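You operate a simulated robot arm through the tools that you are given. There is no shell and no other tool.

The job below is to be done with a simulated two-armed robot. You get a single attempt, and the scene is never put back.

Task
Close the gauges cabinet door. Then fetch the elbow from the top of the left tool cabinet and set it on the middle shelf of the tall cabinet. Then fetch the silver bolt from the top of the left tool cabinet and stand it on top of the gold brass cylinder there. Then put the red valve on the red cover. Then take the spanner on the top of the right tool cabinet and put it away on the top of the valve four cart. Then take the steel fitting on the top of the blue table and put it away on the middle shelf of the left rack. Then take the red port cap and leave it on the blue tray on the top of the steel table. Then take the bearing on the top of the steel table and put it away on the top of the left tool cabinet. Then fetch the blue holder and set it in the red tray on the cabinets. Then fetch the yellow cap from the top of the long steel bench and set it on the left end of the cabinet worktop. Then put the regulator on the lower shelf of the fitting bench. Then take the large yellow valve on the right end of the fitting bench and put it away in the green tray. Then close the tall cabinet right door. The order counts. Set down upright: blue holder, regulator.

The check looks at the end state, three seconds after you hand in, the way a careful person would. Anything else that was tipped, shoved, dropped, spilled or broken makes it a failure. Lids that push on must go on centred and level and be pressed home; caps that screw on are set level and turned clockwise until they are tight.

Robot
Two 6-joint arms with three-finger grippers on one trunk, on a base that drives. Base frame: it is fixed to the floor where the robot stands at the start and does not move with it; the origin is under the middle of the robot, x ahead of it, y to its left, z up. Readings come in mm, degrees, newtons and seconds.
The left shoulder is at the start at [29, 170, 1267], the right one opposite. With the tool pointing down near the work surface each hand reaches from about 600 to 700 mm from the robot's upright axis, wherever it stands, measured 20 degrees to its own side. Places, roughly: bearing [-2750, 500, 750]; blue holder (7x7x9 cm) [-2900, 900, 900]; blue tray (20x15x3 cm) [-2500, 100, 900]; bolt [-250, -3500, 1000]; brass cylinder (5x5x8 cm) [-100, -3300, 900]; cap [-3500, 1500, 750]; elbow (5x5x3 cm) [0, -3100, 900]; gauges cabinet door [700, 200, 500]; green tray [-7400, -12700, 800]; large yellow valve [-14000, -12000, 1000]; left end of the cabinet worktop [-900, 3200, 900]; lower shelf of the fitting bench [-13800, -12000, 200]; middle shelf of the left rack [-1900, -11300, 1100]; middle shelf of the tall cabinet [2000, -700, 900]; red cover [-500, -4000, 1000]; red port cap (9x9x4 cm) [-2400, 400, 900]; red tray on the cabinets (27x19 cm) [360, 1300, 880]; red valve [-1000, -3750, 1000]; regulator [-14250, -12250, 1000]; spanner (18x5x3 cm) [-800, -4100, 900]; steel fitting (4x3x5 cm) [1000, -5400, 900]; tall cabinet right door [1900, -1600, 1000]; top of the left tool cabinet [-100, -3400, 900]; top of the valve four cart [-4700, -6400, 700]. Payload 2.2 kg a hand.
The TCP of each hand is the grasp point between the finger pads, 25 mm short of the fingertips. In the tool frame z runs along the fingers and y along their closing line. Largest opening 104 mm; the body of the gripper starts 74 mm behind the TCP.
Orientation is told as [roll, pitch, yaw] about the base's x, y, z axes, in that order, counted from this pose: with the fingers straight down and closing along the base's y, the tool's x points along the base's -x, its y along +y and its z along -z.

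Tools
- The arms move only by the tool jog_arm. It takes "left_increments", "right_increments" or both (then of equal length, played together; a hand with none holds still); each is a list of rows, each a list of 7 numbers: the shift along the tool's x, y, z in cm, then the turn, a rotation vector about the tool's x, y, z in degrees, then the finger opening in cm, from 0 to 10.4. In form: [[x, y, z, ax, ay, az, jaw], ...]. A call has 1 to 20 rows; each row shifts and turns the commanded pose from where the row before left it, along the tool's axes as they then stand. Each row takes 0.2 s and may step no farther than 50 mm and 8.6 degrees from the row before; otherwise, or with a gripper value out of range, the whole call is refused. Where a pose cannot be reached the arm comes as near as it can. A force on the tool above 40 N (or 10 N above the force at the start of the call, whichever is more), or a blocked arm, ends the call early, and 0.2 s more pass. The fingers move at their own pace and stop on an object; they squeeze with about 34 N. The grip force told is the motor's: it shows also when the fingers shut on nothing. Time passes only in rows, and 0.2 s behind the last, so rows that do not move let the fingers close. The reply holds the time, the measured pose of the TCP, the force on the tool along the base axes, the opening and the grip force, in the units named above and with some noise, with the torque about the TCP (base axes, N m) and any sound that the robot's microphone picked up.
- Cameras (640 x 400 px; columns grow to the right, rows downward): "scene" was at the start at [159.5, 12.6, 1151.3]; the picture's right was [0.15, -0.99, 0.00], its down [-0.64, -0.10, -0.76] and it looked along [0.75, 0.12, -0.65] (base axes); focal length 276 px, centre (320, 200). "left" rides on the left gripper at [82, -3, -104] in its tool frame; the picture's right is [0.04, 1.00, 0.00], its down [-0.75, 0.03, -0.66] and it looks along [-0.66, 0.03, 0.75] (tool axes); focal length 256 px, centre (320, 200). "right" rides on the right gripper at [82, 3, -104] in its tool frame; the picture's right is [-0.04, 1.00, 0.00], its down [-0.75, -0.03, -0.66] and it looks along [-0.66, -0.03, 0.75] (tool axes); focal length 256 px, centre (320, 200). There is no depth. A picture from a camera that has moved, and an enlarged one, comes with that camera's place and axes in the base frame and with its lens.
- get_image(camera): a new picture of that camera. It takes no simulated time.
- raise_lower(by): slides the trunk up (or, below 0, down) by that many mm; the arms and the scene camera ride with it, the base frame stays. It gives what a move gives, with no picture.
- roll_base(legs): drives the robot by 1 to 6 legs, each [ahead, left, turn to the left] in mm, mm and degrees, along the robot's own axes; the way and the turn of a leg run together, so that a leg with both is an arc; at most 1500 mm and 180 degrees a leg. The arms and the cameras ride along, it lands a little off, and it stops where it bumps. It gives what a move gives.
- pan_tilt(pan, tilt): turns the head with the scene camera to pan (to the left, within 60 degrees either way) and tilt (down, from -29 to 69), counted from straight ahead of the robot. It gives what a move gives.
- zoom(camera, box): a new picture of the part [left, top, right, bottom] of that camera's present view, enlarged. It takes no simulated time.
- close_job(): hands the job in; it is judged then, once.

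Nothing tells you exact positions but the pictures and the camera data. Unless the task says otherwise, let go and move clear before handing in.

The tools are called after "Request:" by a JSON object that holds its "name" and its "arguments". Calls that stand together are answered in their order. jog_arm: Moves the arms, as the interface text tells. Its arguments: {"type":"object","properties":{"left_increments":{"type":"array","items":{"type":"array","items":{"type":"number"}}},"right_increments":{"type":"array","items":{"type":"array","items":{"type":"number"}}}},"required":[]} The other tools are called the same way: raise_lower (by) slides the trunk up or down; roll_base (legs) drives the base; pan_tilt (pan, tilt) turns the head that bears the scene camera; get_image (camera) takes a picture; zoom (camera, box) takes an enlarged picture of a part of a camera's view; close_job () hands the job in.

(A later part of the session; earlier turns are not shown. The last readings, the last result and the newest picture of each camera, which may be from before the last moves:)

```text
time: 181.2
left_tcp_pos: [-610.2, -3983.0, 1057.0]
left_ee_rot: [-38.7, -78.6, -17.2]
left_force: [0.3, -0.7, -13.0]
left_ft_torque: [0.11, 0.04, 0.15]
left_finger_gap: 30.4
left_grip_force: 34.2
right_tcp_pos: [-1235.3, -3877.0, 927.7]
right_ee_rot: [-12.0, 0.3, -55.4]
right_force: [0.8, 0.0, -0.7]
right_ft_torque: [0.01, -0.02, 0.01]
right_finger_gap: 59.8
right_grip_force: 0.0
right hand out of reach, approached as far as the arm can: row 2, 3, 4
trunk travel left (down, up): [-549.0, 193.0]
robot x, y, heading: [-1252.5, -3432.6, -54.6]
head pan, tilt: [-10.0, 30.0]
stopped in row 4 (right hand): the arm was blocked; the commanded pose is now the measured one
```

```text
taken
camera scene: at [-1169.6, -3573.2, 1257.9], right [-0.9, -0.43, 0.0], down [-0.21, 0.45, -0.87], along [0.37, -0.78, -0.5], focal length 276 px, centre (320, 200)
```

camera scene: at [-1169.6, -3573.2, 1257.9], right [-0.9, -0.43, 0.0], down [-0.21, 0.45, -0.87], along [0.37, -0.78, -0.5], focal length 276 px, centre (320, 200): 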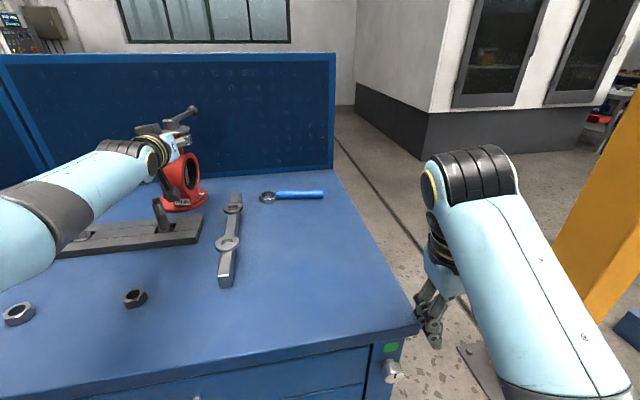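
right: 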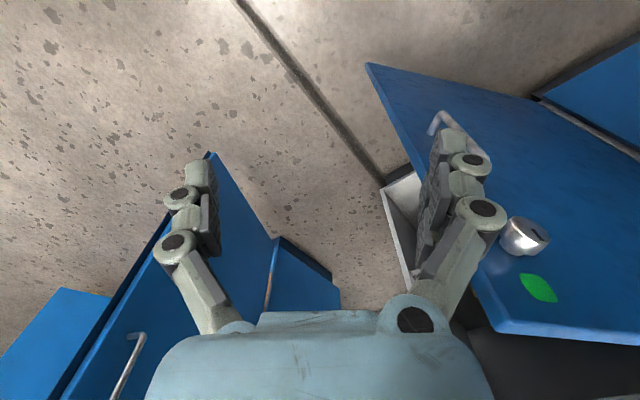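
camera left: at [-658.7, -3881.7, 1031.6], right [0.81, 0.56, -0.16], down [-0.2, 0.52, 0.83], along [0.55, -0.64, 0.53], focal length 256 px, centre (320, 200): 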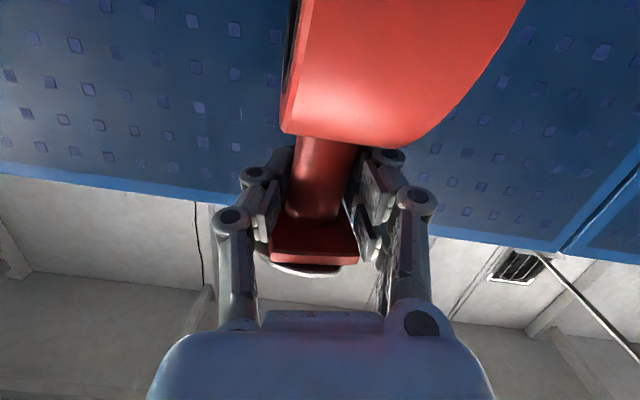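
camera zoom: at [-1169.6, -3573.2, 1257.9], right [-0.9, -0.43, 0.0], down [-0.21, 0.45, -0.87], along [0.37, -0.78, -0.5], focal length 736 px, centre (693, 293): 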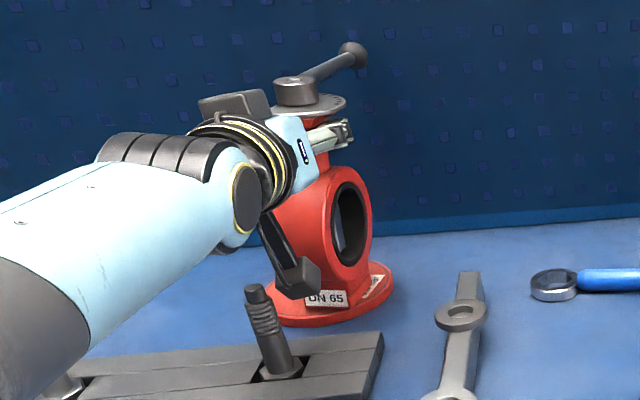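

The right hand is free of the table. I lower the valve with the left arm only, in small steps.

Request:
{"name": "jog_arm", "arguments": {"left_increments": [[0.19, 0.032, 0.03, 0, 0, 0, 1.5], [0.1, 0.016, 0.015, 0, 0, 0, 1.5]]}}

Request:
{"name": "zoom", "arguments": {"camera": "scene", "box": [150, 165, 220, 215]}}

```text
time: 181.8
left_tcp_pos: [-609.5, -3985.1, 1059.0]
left_ee_rot: [-40.4, -79.0, -15.5]
left_force: [-0.4, -0.7, -13.8]
left_ft_torque: [0.11, 0.09, 0.04]
left_finger_gap: 30.1
left_grip_force: 34.2
right_tcp_pos: [-1234.3, -3876.6, 928.1]
right_ee_rot: [-12.0, 0.2, -55.6]
right_force: [0.7, 0.7, 0.3]
right_ft_torque: [-0.03, 0.0, -0.04]
right_finger_gap: 59.9
right_grip_force: 0.1
trunk travel left (down, up): [-549.0, 193.0]
robot x, y, heading: [-1251.8, -3433.3, -54.6]
head pan, tilt: [-10.0, 30.0]
```

```text
8.00 times, centred on (185, 190) of scene
camera zoom: at [-1169.1, -3573.7, 1257.8], right [-0.9, -0.43, 0.0], down [-0.21, 0.45, -0.87], along [0.37, -0.78, -0.5], focal length 2207 px, centre (1400, 280)
```

zoom: 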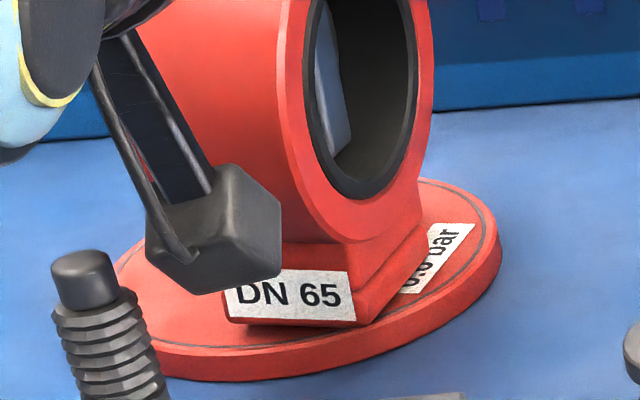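

Still a few millimetres above. I keep lowering.

Request:
{"name": "jog_arm", "arguments": {"left_increments": [[0.19, 0.032, 0.03, 0, 0, 0, 1.5], [0.19, 0.032, 0.03, 0, 0, 0, 1.5]]}}

Request:
{"name": "jog_arm", "arguments": {"left_increments": [[0.15, 0.02, 0.02, 0, 0, 0, 1.5], [0.15, 0.02, 0.02, 0, 0, 0, 1.5]]}}

Request:
{"name": "zoom", "arguments": {"camera": "scene", "box": [150, 165, 220, 215]}}

```text
time: 182.4
left_tcp_pos: [-610.5, -3985.0, 1058.1]
left_ee_rot: [-41.6, -79.1, -14.4]
left_force: [1.3, -0.4, -9.1]
left_ft_torque: [-0.1, -0.1, 0.17]
left_finger_gap: 29.9
left_grip_force: 34.1
right_tcp_pos: [-1234.6, -3876.5, 926.9]
right_ee_rot: [-12.1, 0.2, -55.6]
right_force: [0.1, -0.4, -0.2]
right_ft_torque: [0.01, -0.03, -0.04]
right_finger_gap: 60.0
right_grip_force: 0.0
trunk travel left (down, up): [-549.0, 193.0]
robot x, y, heading: [-1252.2, -3431.8, -54.7]
head pan, tilt: [-10.0, 30.0]
```

```text
time: 183.1
left_tcp_pos: [-610.2, -3984.0, 1056.8]
left_ee_rot: [-41.9, -79.5, -13.9]
left_force: [3.4, -0.9, 1.2]
left_ft_torque: [-0.45, -0.25, -0.01]
left_finger_gap: 29.5
left_grip_force: 33.7
right_tcp_pos: [-1235.4, -3875.2, 928.4]
right_ee_rot: [-11.9, 0.1, -55.5]
right_force: [-0.2, 0.1, -0.4]
right_ft_torque: [0.04, -0.04, -0.02]
right_finger_gap: 60.0
right_grip_force: 0.0
trunk travel left (down, up): [-549.0, 193.0]
robot x, y, heading: [-1251.6, -3436.7, -54.6]
head pan, tilt: [-10.0, 30.0]
```

```text
8.00 times, centred on (185, 190) of scene
camera zoom: at [-1170.3, -3572.5, 1258.2], right [-0.9, -0.43, 0.0], down [-0.21, 0.45, -0.87], along [0.37, -0.78, -0.5], focal length 2207 px, centre (1400, 280)
```

zoom: 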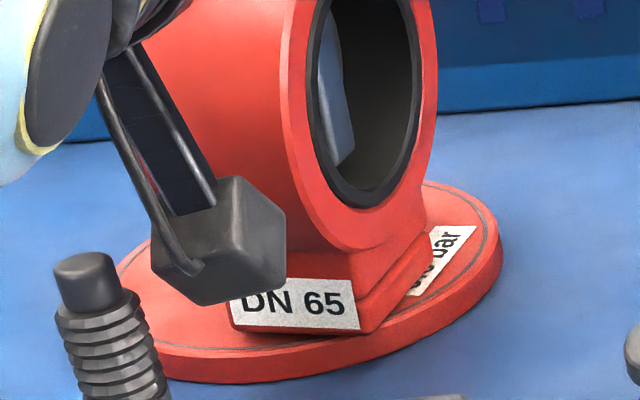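

The weight is now carried by the cover. I release slowly.

Request:
{"name": "jog_arm", "arguments": {"left_increments": [[0, 0, 0, 0, 0, 0, 3.2], [0, 0, 0, 0, 0, 0, 3.5], [0, 0, 0, 0, 0, 0, 4], [0, 0, 0, 0, 0, 0, 5], [0, 0, 0, 0, 0, 0, 6.5], [0, 0, 0, 0, 0, 0, 7.5]]}}

Request:
{"name": "zoom", "arguments": {"camera": "scene", "box": [120, 90, 240, 220]}}

Request:
{"name": "get_image", "arguments": {"camera": "left"}}

```text
time: 184.4
left_tcp_pos: [-611.6, -3983.4, 1055.3]
left_ee_rot: [-40.9, -79.1, -14.9]
left_force: [0.2, -0.5, -0.2]
left_ft_torque: [0.0, 0.01, 0.0]
left_finger_gap: 74.9
left_grip_force: 0.0
right_tcp_pos: [-1234.8, -3875.3, 926.9]
right_ee_rot: [-11.9, 0.1, -55.7]
right_force: [-0.6, -1.0, -0.1]
right_ft_torque: [-0.01, 0.02, 0.0]
right_finger_gap: 60.0
right_grip_force: 0.1
trunk travel left (down, up): [-549.0, 193.0]
robot x, y, heading: [-1255.5, -3432.0, -54.6]
head pan, tilt: [-10.0, 30.0]
```

```text
3.08 times, centred on (180, 155) of scene
camera zoom: at [-1170.6, -3572.6, 1258.1], right [-0.9, -0.43, 0.0], down [-0.21, 0.45, -0.87], along [0.37, -0.78, -0.5], focal length 849 px, centre (751, 338)
```

zoom: 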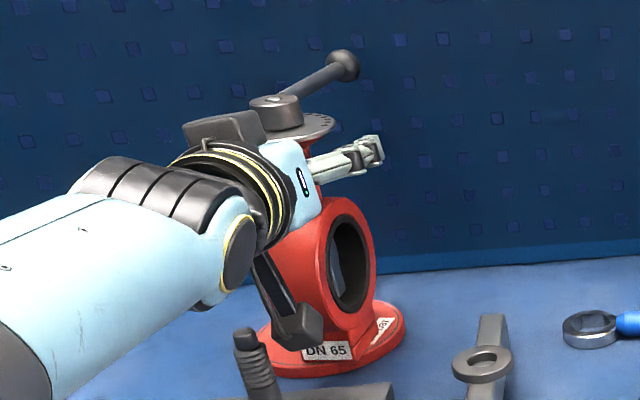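

```text
taken
camera left: at [-684.8, -3897.0, 989.5], right [0.81, 0.56, -0.16], down [-0.2, 0.52, 0.83], along [0.55, -0.64, 0.53], focal length 256 px, centre (320, 200)
```

left: 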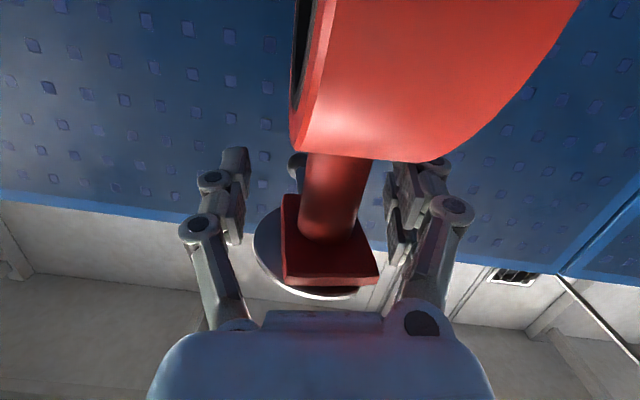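

The valve stands freely on the cover. I back straight out with the base and check.

Request:
{"name": "roll_base", "arguments": {"legs": [[-120, 0, 0]]}}

Request:
{"name": "raise_lower", "arguments": {"by": 100}}

Request:
{"name": "roll_base", "arguments": {"legs": [[-300, 0, 0]]}}

Request:
{"name": "get_image", "arguments": {"camera": "scene"}}

Request:
{"name": "zoom", "arguments": {"camera": "scene", "box": [80, 110, 340, 270]}}

```text
time: 185.7
left_tcp_pos: [-681.1, -3884.3, 1055.9]
left_ee_rot: [-41.3, -79.2, -14.7]
left_force: [-0.3, 0.2, 0.9]
left_ft_torque: [-0.01, 0.01, 0.01]
left_finger_gap: 74.8
left_grip_force: 0.1
right_tcp_pos: [-1306.1, -3776.6, 928.5]
right_ee_rot: [-11.9, 0.1, -55.5]
right_force: [0.0, -0.1, 0.1]
right_ft_torque: [0.0, 0.0, 0.0]
right_finger_gap: 59.8
right_grip_force: 0.0
trunk travel left (down, up): [-549.0, 193.0]
robot x, y, heading: [-1319.5, -3337.2, -55.1]
head pan, tilt: [-10.0, 30.0]
```

```text
time: 187.0
left_tcp_pos: [-680.6, -3884.4, 1154.1]
left_ee_rot: [-40.8, -79.0, -15.2]
left_force: [-0.3, 0.5, 0.0]
left_ft_torque: [0.01, -0.01, 0.03]
left_finger_gap: 74.7
left_grip_force: 0.0
right_tcp_pos: [-1304.3, -3777.1, 1027.6]
right_ee_rot: [-11.8, 0.3, -55.6]
right_force: [0.9, -0.8, -0.4]
right_ft_torque: [0.02, 0.0, -0.01]
right_finger_gap: 60.1
right_grip_force: 0.2
trunk travel left (down, up): [-649.0, 93.0]
robot x, y, heading: [-1322.2, -3331.1, -54.7]
head pan, tilt: [-10.0, 30.0]
```

```text
time: 189.1
left_tcp_pos: [-855.2, -3641.9, 1156.1]
left_ee_rot: [-41.0, -79.2, -15.1]
left_force: [-0.1, 1.1, 0.2]
left_ft_torque: [0.05, 0.0, 0.0]
left_finger_gap: 75.0
left_grip_force: 0.0
right_tcp_pos: [-1477.9, -3533.2, 1028.6]
right_ee_rot: [-12.0, 0.1, -55.7]
right_force: [1.2, -0.1, -0.5]
right_ft_torque: [0.01, -0.01, 0.03]
right_finger_gap: 59.8
right_grip_force: 0.1
trunk travel left (down, up): [-649.0, 93.0]
robot x, y, heading: [-1496.8, -3090.1, -54.6]
head pan, tilt: [-10.0, 30.0]
```

```text
taken
camera scene: at [-1413.7, -3228.9, 1358.8], right [-0.91, -0.42, 0.0], down [-0.21, 0.45, -0.87], along [0.37, -0.78, -0.5], focal length 276 px, centre (320, 200)
```

scene: 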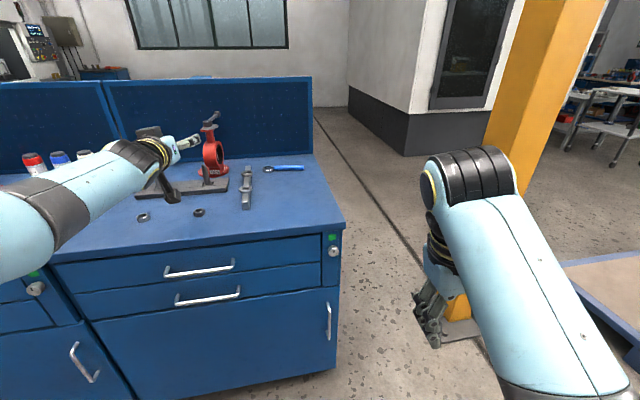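

```text
2.46 times, centred on (210, 190) of scene
camera zoom: at [-1413.7, -3228.9, 1358.8], right [-0.91, -0.42, 0.0], down [-0.21, 0.45, -0.87], along [0.37, -0.78, -0.5], focal length 679 px, centre (591, 225)
```

zoom: 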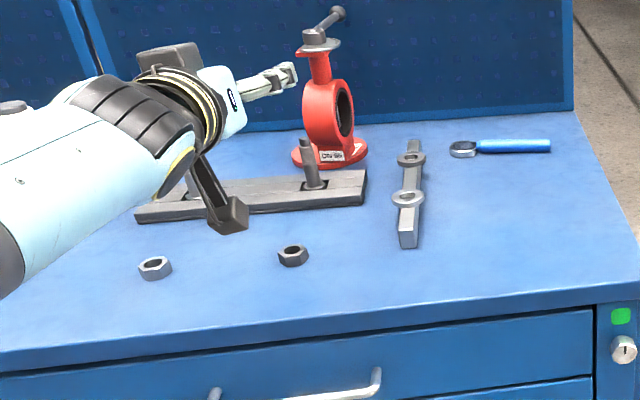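

The valve stands on the cover. Next is the blue-handled spanner near the back right; I'll take it from the front-right corner with the right hand. First I reset both arms to neutral poses.

Request:
{"name": "jog_arm", "arguments": {"left_increments": [[0, 0, 0, 0, 0, 4.6, 7.5], [0, 0, 0, 0, 0, 4.6, 7.5], [0.39, 0, -2.47, 0, 8.3, 0, 7.5], [0.74, 0, -2.39, 0, 8.3, 0, 7.5], [1.08, 0, -2.25, 0, 8.3, 0, 7.5], [1.39, 0, -2.07, 0, 8.3, 0, 7.5], [1.68, 0, -1.85, 0, 8.3, 0, 7.5], [1.93, 0, -1.59, 0, 8.3, 0, 7.5], [2.14, 0, -1.3, 0, 8.3, 0, 7.5], [2.3, 0, -0.97, 0, 8.3, 0, 7.5], [2.42, 0, -0.63, 0, 8.3, 0, 7.5], [2.48, 0, -0.27, 0, 6.3, 0, 7.5]], "right_increments": [[-2, 0, 0, -6, 0, 0, 8], [-2, 0, 0, -6, 0, 0, 8], [-2, 0, 0, 0, 0, 0, 8], [-2, 0, 0, 0, 0, 0, 8], [-2, 0, 0, 0, 0, 0, 8], [-2, 0, 0, 0, 0, 0, 8], [-2, 0, 0, 0, 0, 0, 8], [-2, 0, 0, 0, 0, 0, 8], [-2, 0, 0, 0, 0, 0, 8], [-2, 0, 0, 0, 0, 0, 8], [-2, 0, 0, 0, 0, 0, 8], [0, 0, 0, 0, 0, 0, 8]]}}

Request:
{"name": "get_image", "arguments": {"camera": "scene"}}

```text
time: 191.7
left_tcp_pos: [-981.7, -3448.6, 1138.5]
left_ee_rot: [2.0, -0.7, -56.8]
left_force: [-1.0, -1.2, -0.8]
left_ft_torque: [0.0, 0.0, 0.0]
left_finger_gap: 75.0
left_grip_force: 0.0
left hand out of reach, approached as far as the arm can: row 12
right_tcp_pos: [-1351.8, -3717.5, 1020.7]
right_ee_rot: [0.1, 0.1, -55.7]
right_force: [0.6, 0.1, 0.1]
right_ft_torque: [-0.02, 0.0, 0.01]
right_finger_gap: 79.9
right_grip_force: 0.1
right hand out of reach, approached as far as the arm can: row 1
trunk travel left (down, up): [-649.0, 93.0]
robot x, y, heading: [-1498.3, -3084.2, -54.8]
head pan, tilt: [-10.0, 30.0]
```

```text
taken
camera scene: at [-1413.1, -3230.0, 1358.6], right [-0.91, -0.42, 0.0], down [-0.21, 0.45, -0.87], along [0.37, -0.78, -0.5], focal length 276 px, centre (320, 200)
```

scene: 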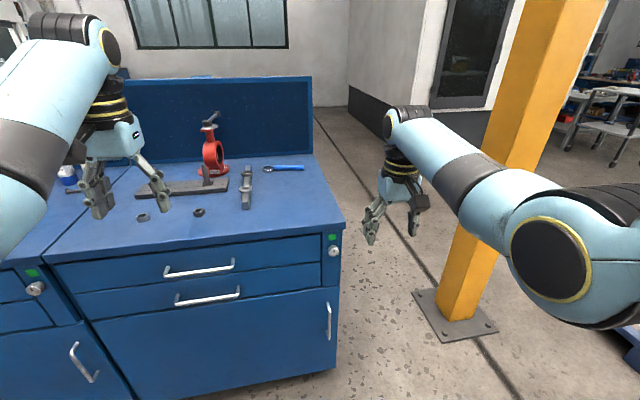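

The column's foot is at about (-1680, -4528), so the corner spot is feasible. I turn first, then slide around the front-right corner.

Request:
{"name": "roll_base", "arguments": {"legs": [[0, 0, 64.2]]}}

Request:
{"name": "roll_base", "arguments": {"legs": [[-340, -821, 0]]}}

Request:
{"name": "pan_tilt", "arguments": {"pan": -15, "tilt": 35}}

Request:
{"name": "get_image", "arguments": {"camera": "scene"}}

Request:
{"name": "get_image", "arguments": {"camera": "right"}}

```text
time: 194.9
left_tcp_pos: [-955.0, -2771.2, 1138.6]
left_ee_rot: [2.0, -0.8, 8.5]
left_force: [0.2, -0.2, -0.6]
left_ft_torque: [0.0, 0.01, 0.03]
left_finger_gap: 75.0
left_grip_force: 0.0
right_tcp_pos: [-866.2, -3218.7, 1019.5]
right_ee_rot: [0.2, 0.1, 9.7]
right_force: [0.1, 0.3, 0.3]
right_ft_torque: [-0.02, 0.0, 0.0]
right_finger_gap: 80.1
right_grip_force: 0.1
trunk travel left (down, up): [-649.0, 93.0]
robot x, y, heading: [-1495.0, -3092.8, 10.2]
head pan, tilt: [-10.0, 30.0]
```

```text
time: 199.6
left_tcp_pos: [-1132.5, -3650.5, 1138.1]
left_ee_rot: [1.9, -0.8, 8.6]
left_force: [-0.4, -0.3, 0.1]
left_ft_torque: [0.02, 0.0, -0.03]
left_finger_gap: 74.7
left_grip_force: 0.1
right_tcp_pos: [-1041.5, -4097.5, 1020.1]
right_ee_rot: [0.1, 0.1, 9.8]
right_force: [0.0, -0.2, -0.4]
right_ft_torque: [-0.01, 0.0, 0.01]
right_finger_gap: 80.0
right_grip_force: 0.1
trunk travel left (down, up): [-649.0, 93.0]
robot x, y, heading: [-1669.8, -3970.4, 10.9]
head pan, tilt: [-10.0, 30.0]
```

```text
time: 200.3
left_tcp_pos: [-1132.9, -3650.4, 1138.5]
left_ee_rot: [2.0, -0.8, 8.6]
left_force: [-0.8, -0.1, 0.3]
left_ft_torque: [0.0, -0.01, 0.0]
left_finger_gap: 75.0
left_grip_force: 0.0
right_tcp_pos: [-1041.5, -4097.9, 1020.2]
right_ee_rot: [0.1, 0.1, 9.9]
right_force: [-0.4, 0.3, -0.9]
right_ft_torque: [0.04, -0.02, -0.01]
right_finger_gap: 79.8
right_grip_force: 0.1
trunk travel left (down, up): [-649.0, 93.0]
robot x, y, heading: [-1672.1, -3968.4, 10.9]
head pan, tilt: [-15.0, 35.0]
```

```text
taken
camera scene: at [-1511.3, -3962.8, 1350.9], right [-0.07, -1.0, 0.0], down [-0.57, 0.04, -0.82], along [0.82, -0.06, -0.57], focal length 276 px, centre (320, 200)
```

scene: 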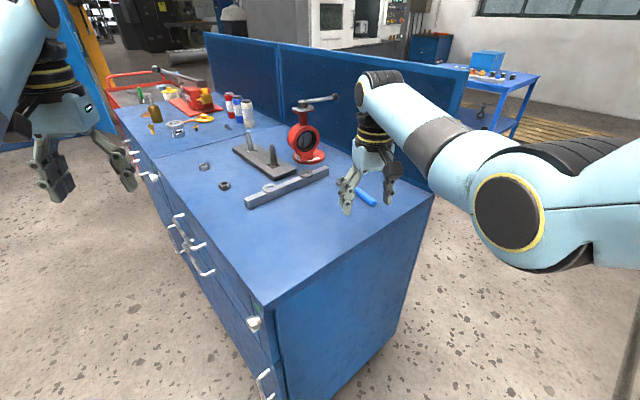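

```text
taken
camera right: at [-1122.2, -4108.6, 1122.7], right [-0.13, 0.99, 0.0], down [0.75, 0.1, 0.65], along [0.65, 0.09, -0.76], focal length 256 px, centre (320, 200)
```

right: 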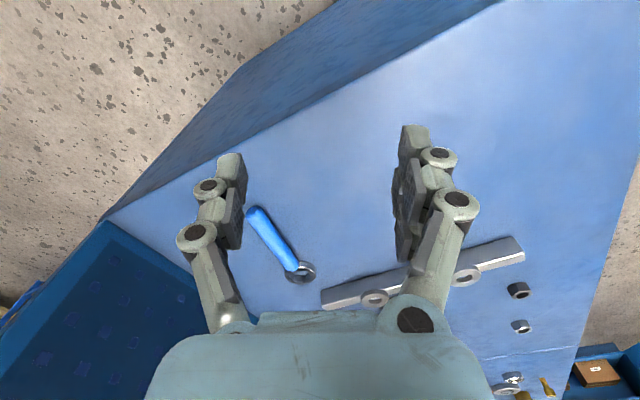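

The wrist view shows the spanner clearly: handle from (-908, -4159) to the ring near (-795, -4093). I roll in, turn the hand 21° to close across the handle, and move over it.

Request:
{"name": "roll_base", "arguments": {"legs": [[115, -64, 0]]}}

Request:
{"name": "jog_arm", "arguments": {"right_increments": [[0, 0, 0, 0, 0, -7, 8], [0, 0, 0, 0, 0, -7, 8], [0, 0, 0, 0, 0, -6.8, 8]]}}

Request:
{"name": "get_image", "arguments": {"camera": "right"}}

```text
time: 201.6
left_tcp_pos: [-1004.2, -3692.3, 1139.4]
left_ee_rot: [2.0, -0.7, 8.5]
left_force: [0.2, -0.3, 0.4]
left_ft_torque: [0.03, -0.01, -0.01]
left_finger_gap: 74.9
left_grip_force: 0.0
right_tcp_pos: [-914.6, -4138.8, 1018.9]
right_ee_rot: [0.1, 0.2, 9.8]
right_force: [0.0, -1.5, -0.5]
right_ft_torque: [-0.01, 0.0, 0.01]
right_finger_gap: 79.9
right_grip_force: 0.1
trunk travel left (down, up): [-649.0, 93.0]
robot x, y, heading: [-1543.1, -4008.9, 10.6]
head pan, tilt: [-15.0, 35.0]
```

```text
time: 202.4
left_tcp_pos: [-1004.5, -3692.3, 1139.4]
left_ee_rot: [2.0, -0.8, 8.6]
left_force: [-0.3, 0.1, 0.3]
left_ft_torque: [0.02, -0.04, -0.01]
left_finger_gap: 75.1
left_grip_force: 0.0
right_tcp_pos: [-915.8, -4139.2, 1019.2]
right_ee_rot: [0.1, 0.1, 30.8]
right_force: [-0.3, -0.2, -0.2]
right_ft_torque: [0.02, -0.03, 0.02]
right_finger_gap: 79.9
right_grip_force: 0.3
trunk travel left (down, up): [-649.0, 93.0]
robot x, y, heading: [-1545.4, -4006.5, 10.6]
head pan, tilt: [-15.0, 35.0]
```

```text
taken
camera right: at [-986.1, -4178.6, 1122.7], right [-0.48, 0.88, 0.0], down [0.66, 0.36, 0.66], along [0.58, 0.31, -0.76], focal length 256 px, centre (320, 200)
```

right: 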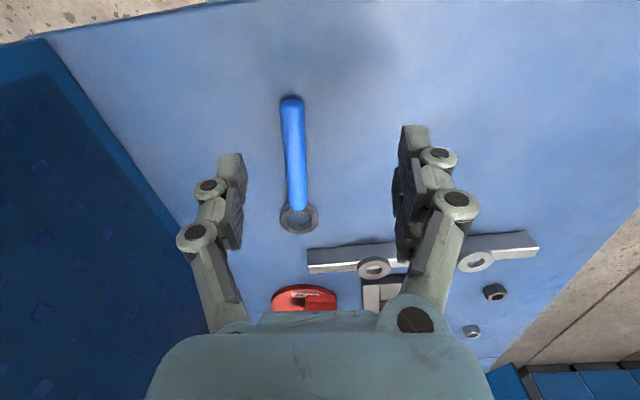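

The handle is almost aligned with the hand. I centre over it and descend part of the way.

Request:
{"name": "jog_arm", "arguments": {"right_increments": [[-2.15, -1.0, 2.2, 0, 0, 1.1, 8], [-2.15, -1.0, 2.2, 0, 0, 1.1, 8], [-2.15, -1.0, 2.2, 0, 0, 1, 7]]}}

Request:
{"name": "get_image", "arguments": {"camera": "right"}}

```text
time: 203.2
left_tcp_pos: [-1005.1, -3692.0, 1139.6]
left_ee_rot: [2.0, -0.8, 8.6]
left_force: [0.0, 0.4, -0.3]
left_ft_torque: [0.02, -0.01, 0.0]
left_finger_gap: 74.9
left_grip_force: 0.0
right_tcp_pos: [-885.2, -4138.3, 974.6]
right_ee_rot: [0.1, 0.0, 27.6]
right_force: [-0.1, -0.3, -1.0]
right_ft_torque: [0.0, -0.03, 0.03]
right_finger_gap: 70.0
right_grip_force: 0.0
right hand out of reach, approached as far as the arm can: row 2, 3
trunk travel left (down, up): [-649.0, 93.0]
robot x, y, heading: [-1545.2, -4013.4, 10.9]
head pan, tilt: [-15.0, 35.0]
```

```text
taken
camera right: at [-958.7, -4176.1, 1077.9], right [-0.43, 0.9, 0.0], down [0.68, 0.32, 0.66], along [0.59, 0.28, -0.75], focal length 256 px, centre (320, 200)
```

right: 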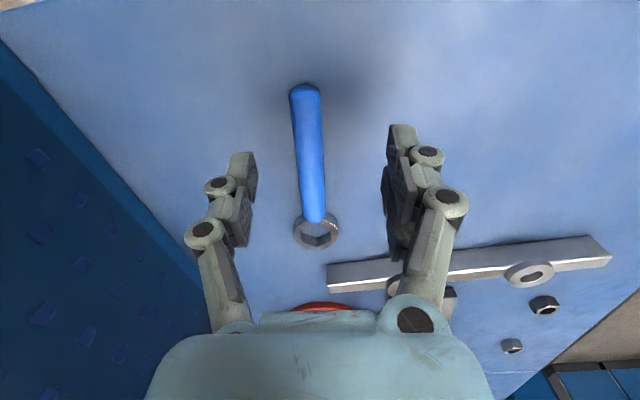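

The arm is at its reach limit, so I use the base for the last 42 mm, then lower.

Request:
{"name": "roll_base", "arguments": {"legs": [[42, -2, 0]]}}

Request:
{"name": "jog_arm", "arguments": {"right_increments": [[0, 0, 2.4, 0, 0, 0, 7]]}}

Request:
{"name": "get_image", "arguments": {"camera": "right"}}

```text
time: 204.1
left_tcp_pos: [-965.2, -3686.0, 1139.2]
left_ee_rot: [2.1, -0.9, 8.6]
left_force: [-0.1, -0.1, -0.1]
left_ft_torque: [0.02, -0.02, 0.0]
left_finger_gap: 75.2
left_grip_force: 0.1
right_tcp_pos: [-845.1, -4134.1, 974.8]
right_ee_rot: [0.1, 0.0, 27.6]
right_force: [-1.1, 0.1, 0.2]
right_ft_torque: [0.03, 0.04, 0.02]
right_finger_gap: 70.0
right_grip_force: 0.0
trunk travel left (down, up): [-649.0, 93.0]
robot x, y, heading: [-1501.9, -4004.5, 10.4]
head pan, tilt: [-15.0, 35.0]
```

```text
time: 204.5
left_tcp_pos: [-967.3, -3688.2, 1140.1]
left_ee_rot: [2.0, -0.9, 8.6]
left_force: [-0.1, -0.9, 0.5]
left_ft_torque: [0.04, -0.06, 0.02]
left_finger_gap: 74.9
left_grip_force: 0.0
right_tcp_pos: [-854.3, -4135.9, 958.5]
right_ee_rot: [0.2, -0.1, 27.8]
right_force: [-1.1, 0.6, 0.3]
right_ft_torque: [-0.02, -0.03, -0.02]
right_finger_gap: 70.1
right_grip_force: 0.1
right hand out of reach, approached as far as the arm can: row 1
trunk travel left (down, up): [-649.0, 93.0]
robot x, y, heading: [-1502.1, -4004.9, 10.6]
head pan, tilt: [-15.0, 35.0]
```

```text
taken
camera right: at [-927.6, -4172.1, 1060.8], right [-0.43, 0.9, 0.0], down [0.68, 0.32, 0.66], along [0.59, 0.28, -0.75], focal length 256 px, centre (320, 200)
```

right: 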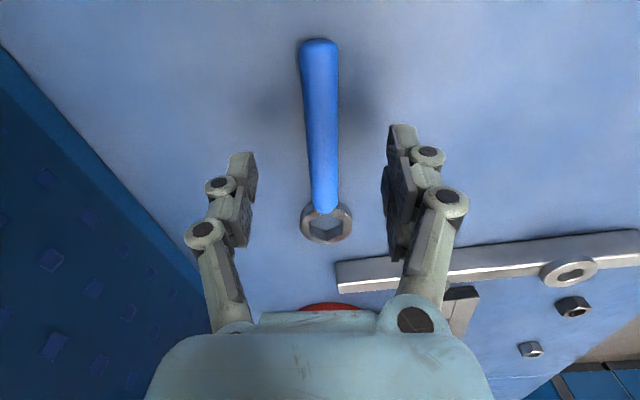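

I lower with the trunk instead, then close on the handle.

Request:
{"name": "raise_lower", "arguments": {"by": -35}}

Request:
{"name": "get_image", "arguments": {"camera": "right"}}

Request:
{"name": "zoom", "arguments": {"camera": "scene", "box": [300, 100, 460, 230]}}

```text
time: 205.3
left_tcp_pos: [-963.2, -3686.8, 1103.4]
left_ee_rot: [1.9, -0.9, 8.6]
left_force: [-0.5, -0.1, -0.4]
left_ft_torque: [0.02, 0.01, -0.01]
left_finger_gap: 75.0
left_grip_force: 0.1
right_tcp_pos: [-854.1, -4136.5, 920.3]
right_ee_rot: [0.0, 0.1, 27.8]
right_force: [0.1, -0.7, 0.3]
right_ft_torque: [0.0, -0.02, 0.01]
right_finger_gap: 70.0
right_grip_force: 0.1
trunk travel left (down, up): [-614.0, 128.0]
robot x, y, heading: [-1502.1, -4002.7, 10.9]
head pan, tilt: [-15.0, 35.0]
```

```text
taken
camera right: at [-926.7, -4171.4, 1023.3], right [-0.43, 0.9, 0.0], down [0.68, 0.32, 0.66], along [0.59, 0.28, -0.76], focal length 256 px, centre (320, 200)
```

right: 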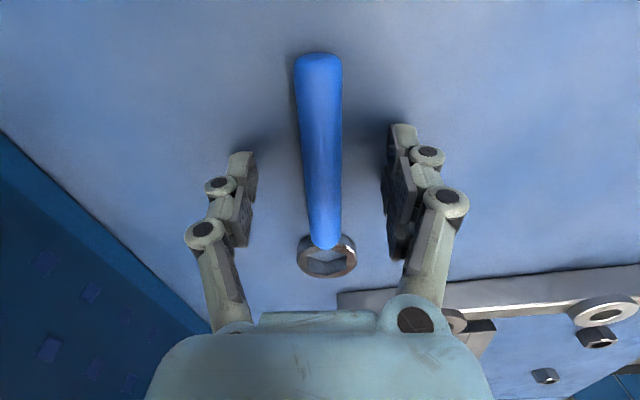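

```text
3.08 times, centred on (380, 165) of scene
camera zoom: at [-1341.9, -3998.6, 1315.8], right [-0.08, -1.0, 0.0], down [-0.57, 0.04, -0.82], along [0.82, -0.06, -0.57], focal length 849 px, centre (135, 308)
```

zoom: 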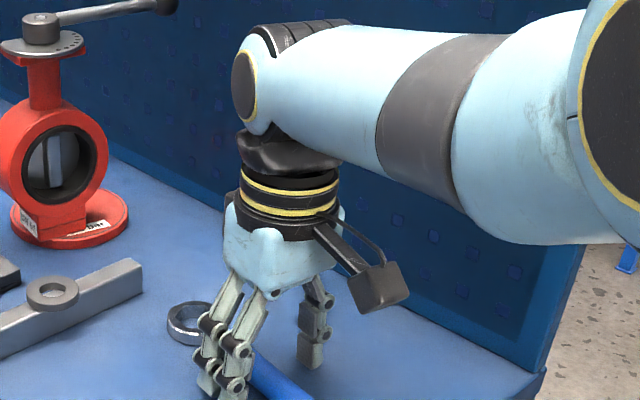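

The fingers flank the handle just above the table. I close.

Request:
{"name": "jog_arm", "arguments": {"right_increments": [[0, 0, 0, 0, 0, 0, 5], [0, 0, 0, 0, 0, 0, 3.5], [0, 0, 0, 0, 0, 0, 2], [0, 0, 0, 0, 0, 0, 0.5], [0, 0, 0, 0, 0, 0, 0.5]]}}

Request:
{"name": "get_image", "arguments": {"camera": "right"}}

```text
time: 206.5
left_tcp_pos: [-962.8, -3685.6, 1103.2]
left_ee_rot: [2.0, -0.8, 8.6]
left_force: [0.6, 0.0, 0.5]
left_ft_torque: [-0.03, 0.02, 0.01]
left_finger_gap: 75.0
left_grip_force: 0.0
right_tcp_pos: [-853.2, -4135.0, 920.2]
right_ee_rot: [0.1, 0.1, 27.8]
right_force: [-0.4, 1.0, 0.4]
right_ft_torque: [0.04, -0.01, 0.04]
right_finger_gap: 20.8
right_grip_force: 34.0
trunk travel left (down, up): [-614.0, 128.0]
robot x, y, heading: [-1504.3, -4008.5, 10.7]
head pan, tilt: [-15.0, 35.0]
```

```text
taken
camera right: at [-926.8, -4171.3, 1023.2], right [-0.43, 0.9, 0.0], down [0.68, 0.32, 0.66], along [0.59, 0.28, -0.76], focal length 256 px, centre (320, 200)
```

right: 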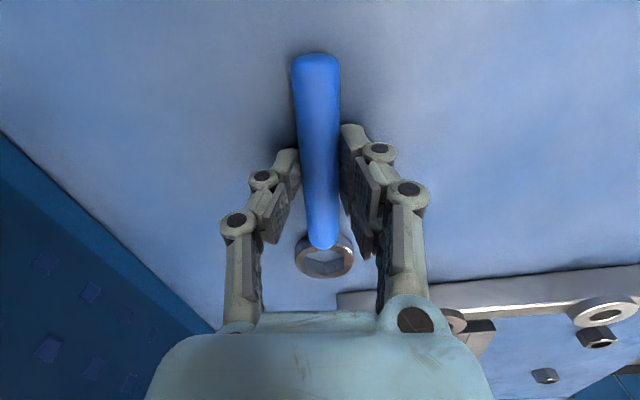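

Gripped at 21 mm. I lift with the trunk.

Request:
{"name": "raise_lower", "arguments": {"by": 100}}

Request:
{"name": "get_image", "arguments": {"camera": "right"}}

Request:
{"name": "get_image", "arguments": {"camera": "scene"}}

```text
time: 207.8
left_tcp_pos: [-963.4, -3687.3, 1203.7]
left_ee_rot: [2.0, -0.8, 8.6]
left_force: [0.0, 0.0, 0.8]
left_ft_torque: [0.0, 0.02, 0.05]
left_finger_gap: 75.3
left_grip_force: 0.0
right_tcp_pos: [-853.6, -4135.8, 1018.1]
right_ee_rot: [0.1, 0.0, 27.8]
right_force: [0.1, 0.0, -2.3]
right_ft_torque: [-0.04, 0.03, 0.01]
right_finger_gap: 21.0
right_grip_force: 34.2
trunk travel left (down, up): [-714.0, 28.0]
robot x, y, heading: [-1496.5, -4006.1, 10.8]
head pan, tilt: [-15.0, 35.0]
```

```text
taken
camera right: at [-926.3, -4171.5, 1122.7], right [-0.43, 0.9, 0.0], down [0.68, 0.32, 0.65], along [0.59, 0.28, -0.76], focal length 256 px, centre (320, 200)
```

right: 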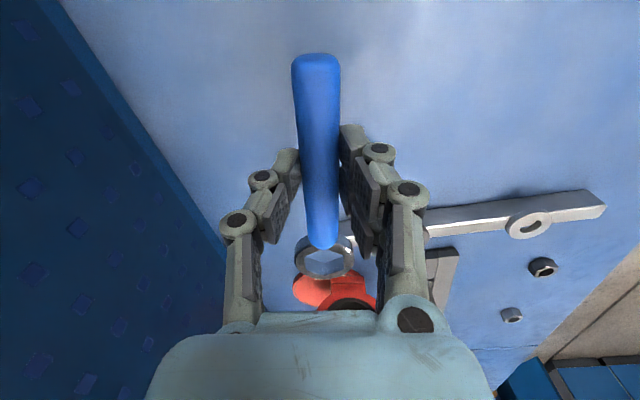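

```text
taken
camera scene: at [-1341.6, -3998.6, 1415.8], right [-0.08, -1.0, 0.0], down [-0.57, 0.04, -0.82], along [0.82, -0.06, -0.57], focal length 276 px, centre (320, 200)
```

scene: 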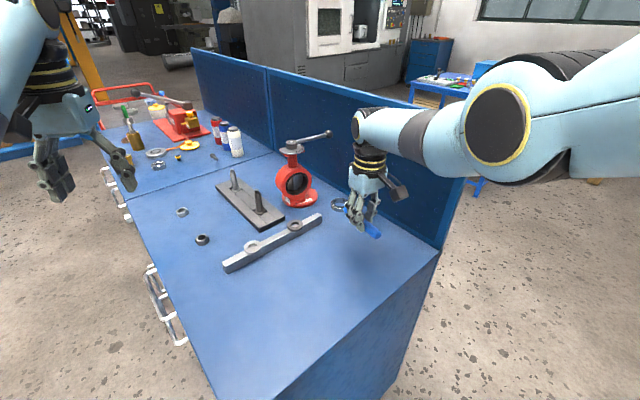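

The spanner is held level. I back out and look toward the valve four cart.

Request:
{"name": "roll_base", "arguments": {"legs": [[-450, 150, 0], [0, 0, -150]]}}

Request:
{"name": "pan_tilt", "arguments": {"pan": 0, "tilt": 12}}

Request:
{"name": "get_image", "arguments": {"camera": "scene"}}

Request:
{"name": "pan_tilt", "arguments": {"pan": 45, "tilt": 12}}

Request:
{"name": "get_image", "arguments": {"camera": "scene"}}

Request:
{"name": "pan_tilt", "arguments": {"pan": -45, "tilt": 12}}

Request:
{"name": "get_image", "arguments": {"camera": "scene"}}

```text
time: 212.9
left_tcp_pos: [-1352.5, -4013.2, 1203.0]
left_ee_rot: [1.8, -0.8, -28.8]
left_force: [0.0, 0.2, -0.2]
left_ft_torque: [0.03, -0.02, 0.0]
left_finger_gap: 74.6
left_grip_force: 0.0
right_tcp_pos: [-1526.7, -4417.4, 1022.0]
right_ee_rot: [1.0, -0.3, -8.5]
right_force: [-0.1, 0.3, -2.4]
right_ft_torque: [0.0, 0.07, -0.02]
right_finger_gap: 20.8
right_grip_force: 33.9
trunk travel left (down, up): [-714.0, 28.0]
robot x, y, heading: [-1974.2, -3934.7, -26.8]
head pan, tilt: [-15.0, 35.0]
stopped in leg 2: the robot was blocked; the commanded pose is now the measured one
```

```text
time: 213.8
left_tcp_pos: [-1353.7, -4010.9, 1203.7]
left_ee_rot: [1.8, -0.8, -28.8]
left_force: [-0.2, -1.1, -0.1]
left_ft_torque: [-0.01, -0.04, -0.01]
left_finger_gap: 75.1
left_grip_force: 0.0
right_tcp_pos: [-1527.7, -4417.5, 1020.4]
right_ee_rot: [0.9, -0.3, -8.5]
right_force: [-0.1, 0.3, -1.8]
right_ft_torque: [-0.01, 0.02, 0.01]
right_finger_gap: 21.1
right_grip_force: 34.0
trunk travel left (down, up): [-714.0, 28.0]
robot x, y, heading: [-1974.5, -3936.3, -26.4]
head pan, tilt: [0.0, 12.0]
```

```text
taken
camera scene: at [-1824.2, -4010.3, 1452.6], right [-0.45, -0.89, 0.0], down [-0.19, 0.09, -0.98], along [0.87, -0.44, -0.21], focal length 276 px, centre (320, 200)
```

scene: 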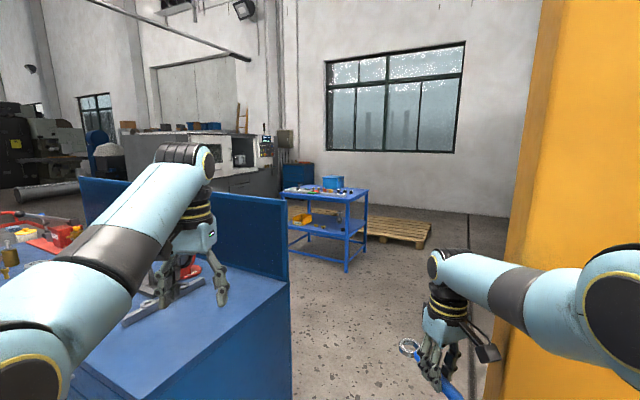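

```text
time: 214.9
left_tcp_pos: [-1353.4, -4011.3, 1203.2]
left_ee_rot: [1.9, -0.8, -28.7]
left_force: [-0.6, 0.9, 0.3]
left_ft_torque: [0.0, 0.0, 0.02]
left_finger_gap: 75.1
left_grip_force: 0.1
right_tcp_pos: [-1528.1, -4417.9, 1022.0]
right_ee_rot: [0.9, -0.3, -8.4]
right_force: [0.3, 0.2, -2.1]
right_ft_torque: [0.01, 0.03, -0.02]
right_finger_gap: 20.7
right_grip_force: 33.9
trunk travel left (down, up): [-714.0, 28.0]
robot x, y, heading: [-1974.6, -3937.9, -26.7]
head pan, tilt: [45.0, 12.0]
```

```text
taken
camera scene: at [-1819.0, -3938.9, 1452.7], right [0.31, -0.95, 0.0], down [-0.2, -0.07, -0.98], along [0.93, 0.31, -0.21], focal length 276 px, centre (320, 200)
```

scene: 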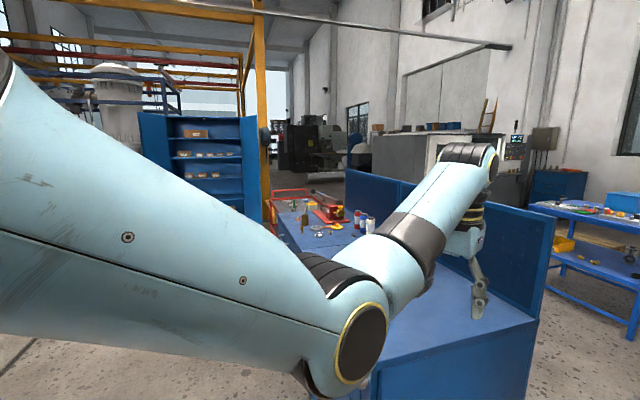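

```text
time: 216.6
left_tcp_pos: [-1354.1, -4010.5, 1202.8]
left_ee_rot: [1.8, -0.8, -28.8]
left_force: [0.5, -0.4, 0.0]
left_ft_torque: [-0.03, -0.01, 0.01]
left_finger_gap: 74.9
left_grip_force: 0.0
right_tcp_pos: [-1527.5, -4417.5, 1021.8]
right_ee_rot: [0.8, -0.3, -8.5]
right_force: [-0.4, 0.2, -2.5]
right_ft_torque: [0.0, 0.01, 0.01]
right_finger_gap: 20.7
right_grip_force: 34.1
trunk travel left (down, up): [-714.0, 28.0]
robot x, y, heading: [-1974.9, -3937.8, -26.5]
head pan, tilt: [-45.0, 12.0]
```

```text
taken
camera scene: at [-1878.0, -4056.7, 1452.8], right [-0.95, -0.32, 0.0], down [-0.07, 0.2, -0.98], along [0.31, -0.93, -0.21], focal length 276 px, centre (320, 200)
```

scene: 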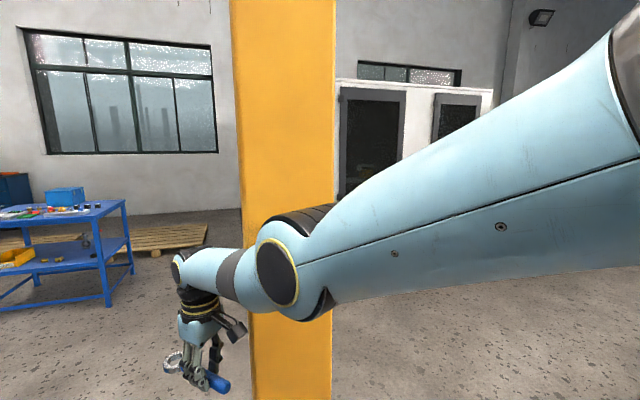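

The right arm met the yellow column while turning (spanner still held). I turn back a little, reverse away from the column, and then turn.

Request:
{"name": "roll_base", "arguments": {"legs": [[0, 0, 20], [-430, 60, 0]]}}

Request:
{"name": "roll_base", "arguments": {"legs": [[0, 0, -110]]}}

Request:
{"name": "pan_tilt", "arguments": {"pan": 0, "tilt": 12}}

Request:
{"name": "get_image", "arguments": {"camera": "scene"}}

Request:
{"name": "pan_tilt", "arguments": {"pan": -45, "tilt": 12}}

Request:
{"name": "get_image", "arguments": {"camera": "scene"}}

```text
time: 220.3
left_tcp_pos: [-1789.8, -3688.1, 1203.3]
left_ee_rot: [1.7, -0.9, -9.2]
left_force: [1.1, 0.5, 0.5]
left_ft_torque: [0.01, -0.03, 0.03]
left_finger_gap: 74.7
left_grip_force: 0.1
right_tcp_pos: [-1818.0, -4129.5, 1021.1]
right_ee_rot: [0.9, -0.5, 11.2]
right_force: [1.0, -0.3, -1.9]
right_ft_torque: [-0.02, 0.01, 0.02]
right_finger_gap: 20.9
right_grip_force: 34.0
trunk travel left (down, up): [-714.0, 28.0]
robot x, y, heading: [-2398.4, -3825.5, -7.1]
head pan, tilt: [-45.0, 12.0]
```

```text
time: 225.3
left_tcp_pos: [-2478.6, -4446.0, 1203.9]
left_ee_rot: [2.0, -0.8, -119.1]
left_force: [0.4, 0.1, -0.6]
left_ft_torque: [-0.02, 0.02, -0.02]
left_finger_gap: 75.2
left_grip_force: 0.0
right_tcp_pos: [-2885.3, -4269.6, 1021.1]
right_ee_rot: [0.9, -0.2, -98.9]
right_force: [0.0, 0.0, -2.2]
right_ft_torque: [0.07, -0.01, 0.0]
right_finger_gap: 20.7
right_grip_force: 34.2
trunk travel left (down, up): [-714.0, 28.0]
robot x, y, heading: [-2399.2, -3826.5, -117.2]
head pan, tilt: [-45.0, 12.0]
```

```text
time: 226.4
left_tcp_pos: [-2479.1, -4446.0, 1204.4]
left_ee_rot: [2.0, -0.8, -119.2]
left_force: [-0.3, 0.4, 0.3]
left_ft_torque: [-0.03, 0.01, 0.0]
left_finger_gap: 75.1
left_grip_force: 0.0
right_tcp_pos: [-2884.8, -4269.8, 1020.8]
right_ee_rot: [0.9, -0.3, -98.9]
right_force: [-0.1, 1.3, -1.8]
right_ft_torque: [0.01, -0.01, 0.01]
right_finger_gap: 20.9
right_grip_force: 33.9
trunk travel left (down, up): [-714.0, 28.0]
robot x, y, heading: [-2398.3, -3823.4, -116.7]
head pan, tilt: [0.0, 12.0]
```

```text
taken
camera scene: at [-2471.7, -3972.8, 1452.8], right [-0.89, 0.45, 0.0], down [0.09, 0.19, -0.98], along [-0.44, -0.87, -0.21], focal length 276 px, centre (320, 200)
```

scene: 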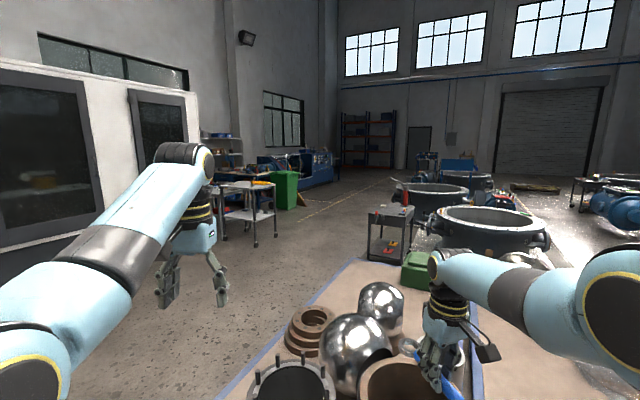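

```text
time: 227.6
left_tcp_pos: [-2478.6, -4445.5, 1203.8]
left_ee_rot: [1.9, -0.8, -119.2]
left_force: [0.4, -0.2, -0.2]
left_ft_torque: [0.01, -0.01, 0.03]
left_finger_gap: 74.8
left_grip_force: 0.1
right_tcp_pos: [-2883.8, -4269.6, 1022.0]
right_ee_rot: [1.0, -0.3, -98.9]
right_force: [0.2, 0.5, -0.4]
right_ft_torque: [0.03, -0.02, 0.03]
right_finger_gap: 20.8
right_grip_force: 33.6
trunk travel left (down, up): [-714.0, 28.0]
robot x, y, heading: [-2396.1, -3824.9, -117.1]
head pan, tilt: [-45.0, 12.0]
```

```text
taken
camera scene: at [-2517.9, -3918.7, 1452.8], right [-0.31, 0.95, 0.0], down [0.2, 0.07, -0.98], along [-0.93, -0.3, -0.21], focal length 276 px, centre (320, 200)
```

scene: 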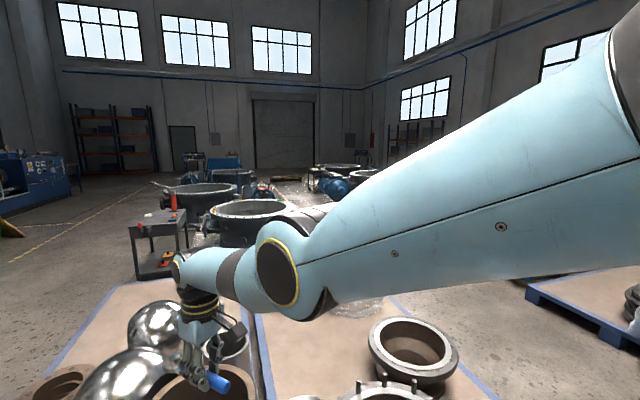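

I see a pallet with parts directly ahead, and the small grey cart beyond it at about (-4705, -6460), which is the valve four cart. I zoom on it to plan the way.

Request:
{"name": "pan_tilt", "arguments": {"pan": 0, "tilt": 15}}

Request:
{"name": "zoom", "arguments": {"camera": "scene", "box": [330, 140, 490, 260]}}

Request:
{"name": "get_image", "arguments": {"camera": "scene"}}

Request:
{"name": "pan_tilt", "arguments": {"pan": 25, "tilt": 20}}

Request:
{"name": "get_image", "arguments": {"camera": "scene"}}

```text
time: 228.7
left_tcp_pos: [-2478.0, -4446.8, 1204.3]
left_ee_rot: [1.8, -0.7, -119.0]
left_force: [1.0, -0.1, 0.7]
left_ft_torque: [0.02, 0.01, -0.04]
left_finger_gap: 74.9
left_grip_force: 0.1
right_tcp_pos: [-2884.4, -4270.2, 1020.6]
right_ee_rot: [1.0, -0.3, -98.9]
right_force: [0.1, -0.5, -1.7]
right_ft_torque: [0.0, -0.03, 0.02]
right_finger_gap: 21.0
right_grip_force: 34.0
trunk travel left (down, up): [-714.0, 28.0]
robot x, y, heading: [-2399.8, -3823.5, -116.9]
head pan, tilt: [0.0, 15.0]
```

```text
3.33 times, centred on (410, 200) of scene
camera zoom: at [-2471.8, -3972.9, 1447.9], right [-0.89, 0.45, 0.0], down [0.12, 0.23, -0.97], along [-0.44, -0.86, -0.26], focal length 920 px, centre (20, 200)
```

zoom: 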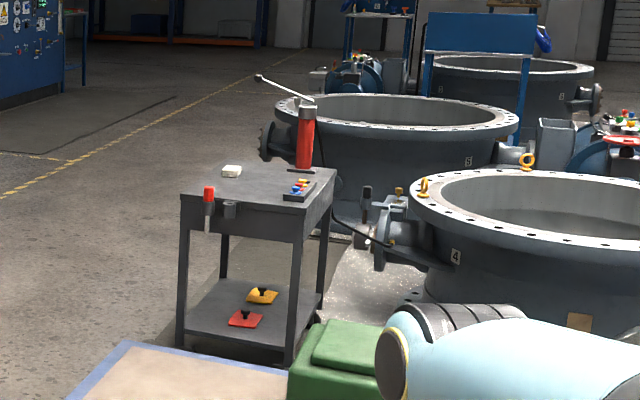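

```text
taken
camera scene: at [-2471.8, -3972.9, 1447.9], right [-0.89, 0.45, 0.0], down [0.12, 0.23, -0.97], along [-0.44, -0.86, -0.26], focal length 276 px, centre (320, 200)
```

scene: 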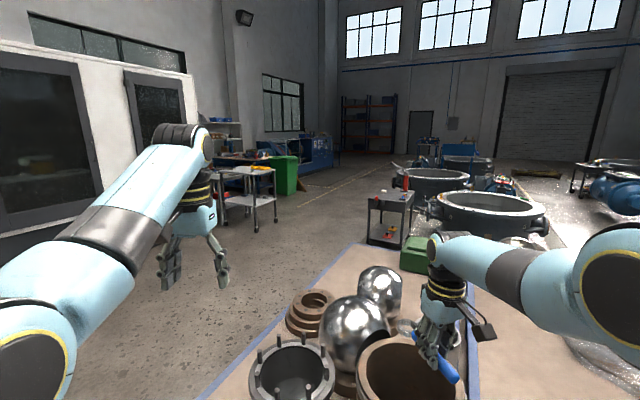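

```text
time: 229.6
left_tcp_pos: [-2479.2, -4447.2, 1202.4]
left_ee_rot: [1.9, -0.9, -119.2]
left_force: [-0.3, 0.6, 0.5]
left_ft_torque: [0.0, -0.01, 0.04]
left_finger_gap: 74.9
left_grip_force: 0.1
right_tcp_pos: [-2884.0, -4269.9, 1021.8]
right_ee_rot: [0.9, -0.4, -99.0]
right_force: [0.1, -0.7, -2.4]
right_ft_torque: [0.06, -0.01, 0.01]
right_finger_gap: 20.8
right_grip_force: 34.2
trunk travel left (down, up): [-714.0, 28.0]
robot x, y, heading: [-2400.6, -3825.1, -117.2]
head pan, tilt: [25.0, 20.0]
```

```text
taken
camera scene: at [-2432.6, -3982.8, 1439.8], right [-1.0, 0.04, 0.0], down [0.01, 0.34, -0.94], along [-0.03, -0.94, -0.34], focal length 276 px, centre (320, 200)
```

scene: 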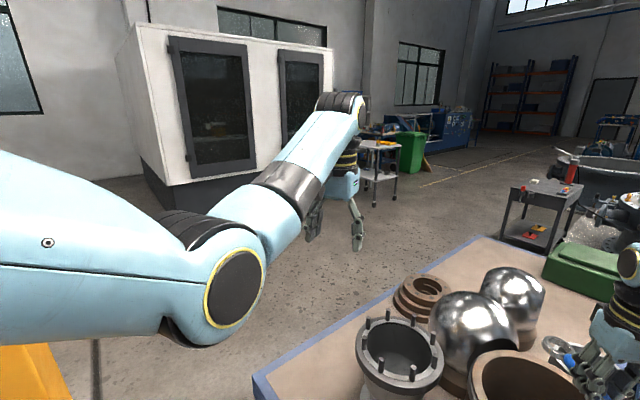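

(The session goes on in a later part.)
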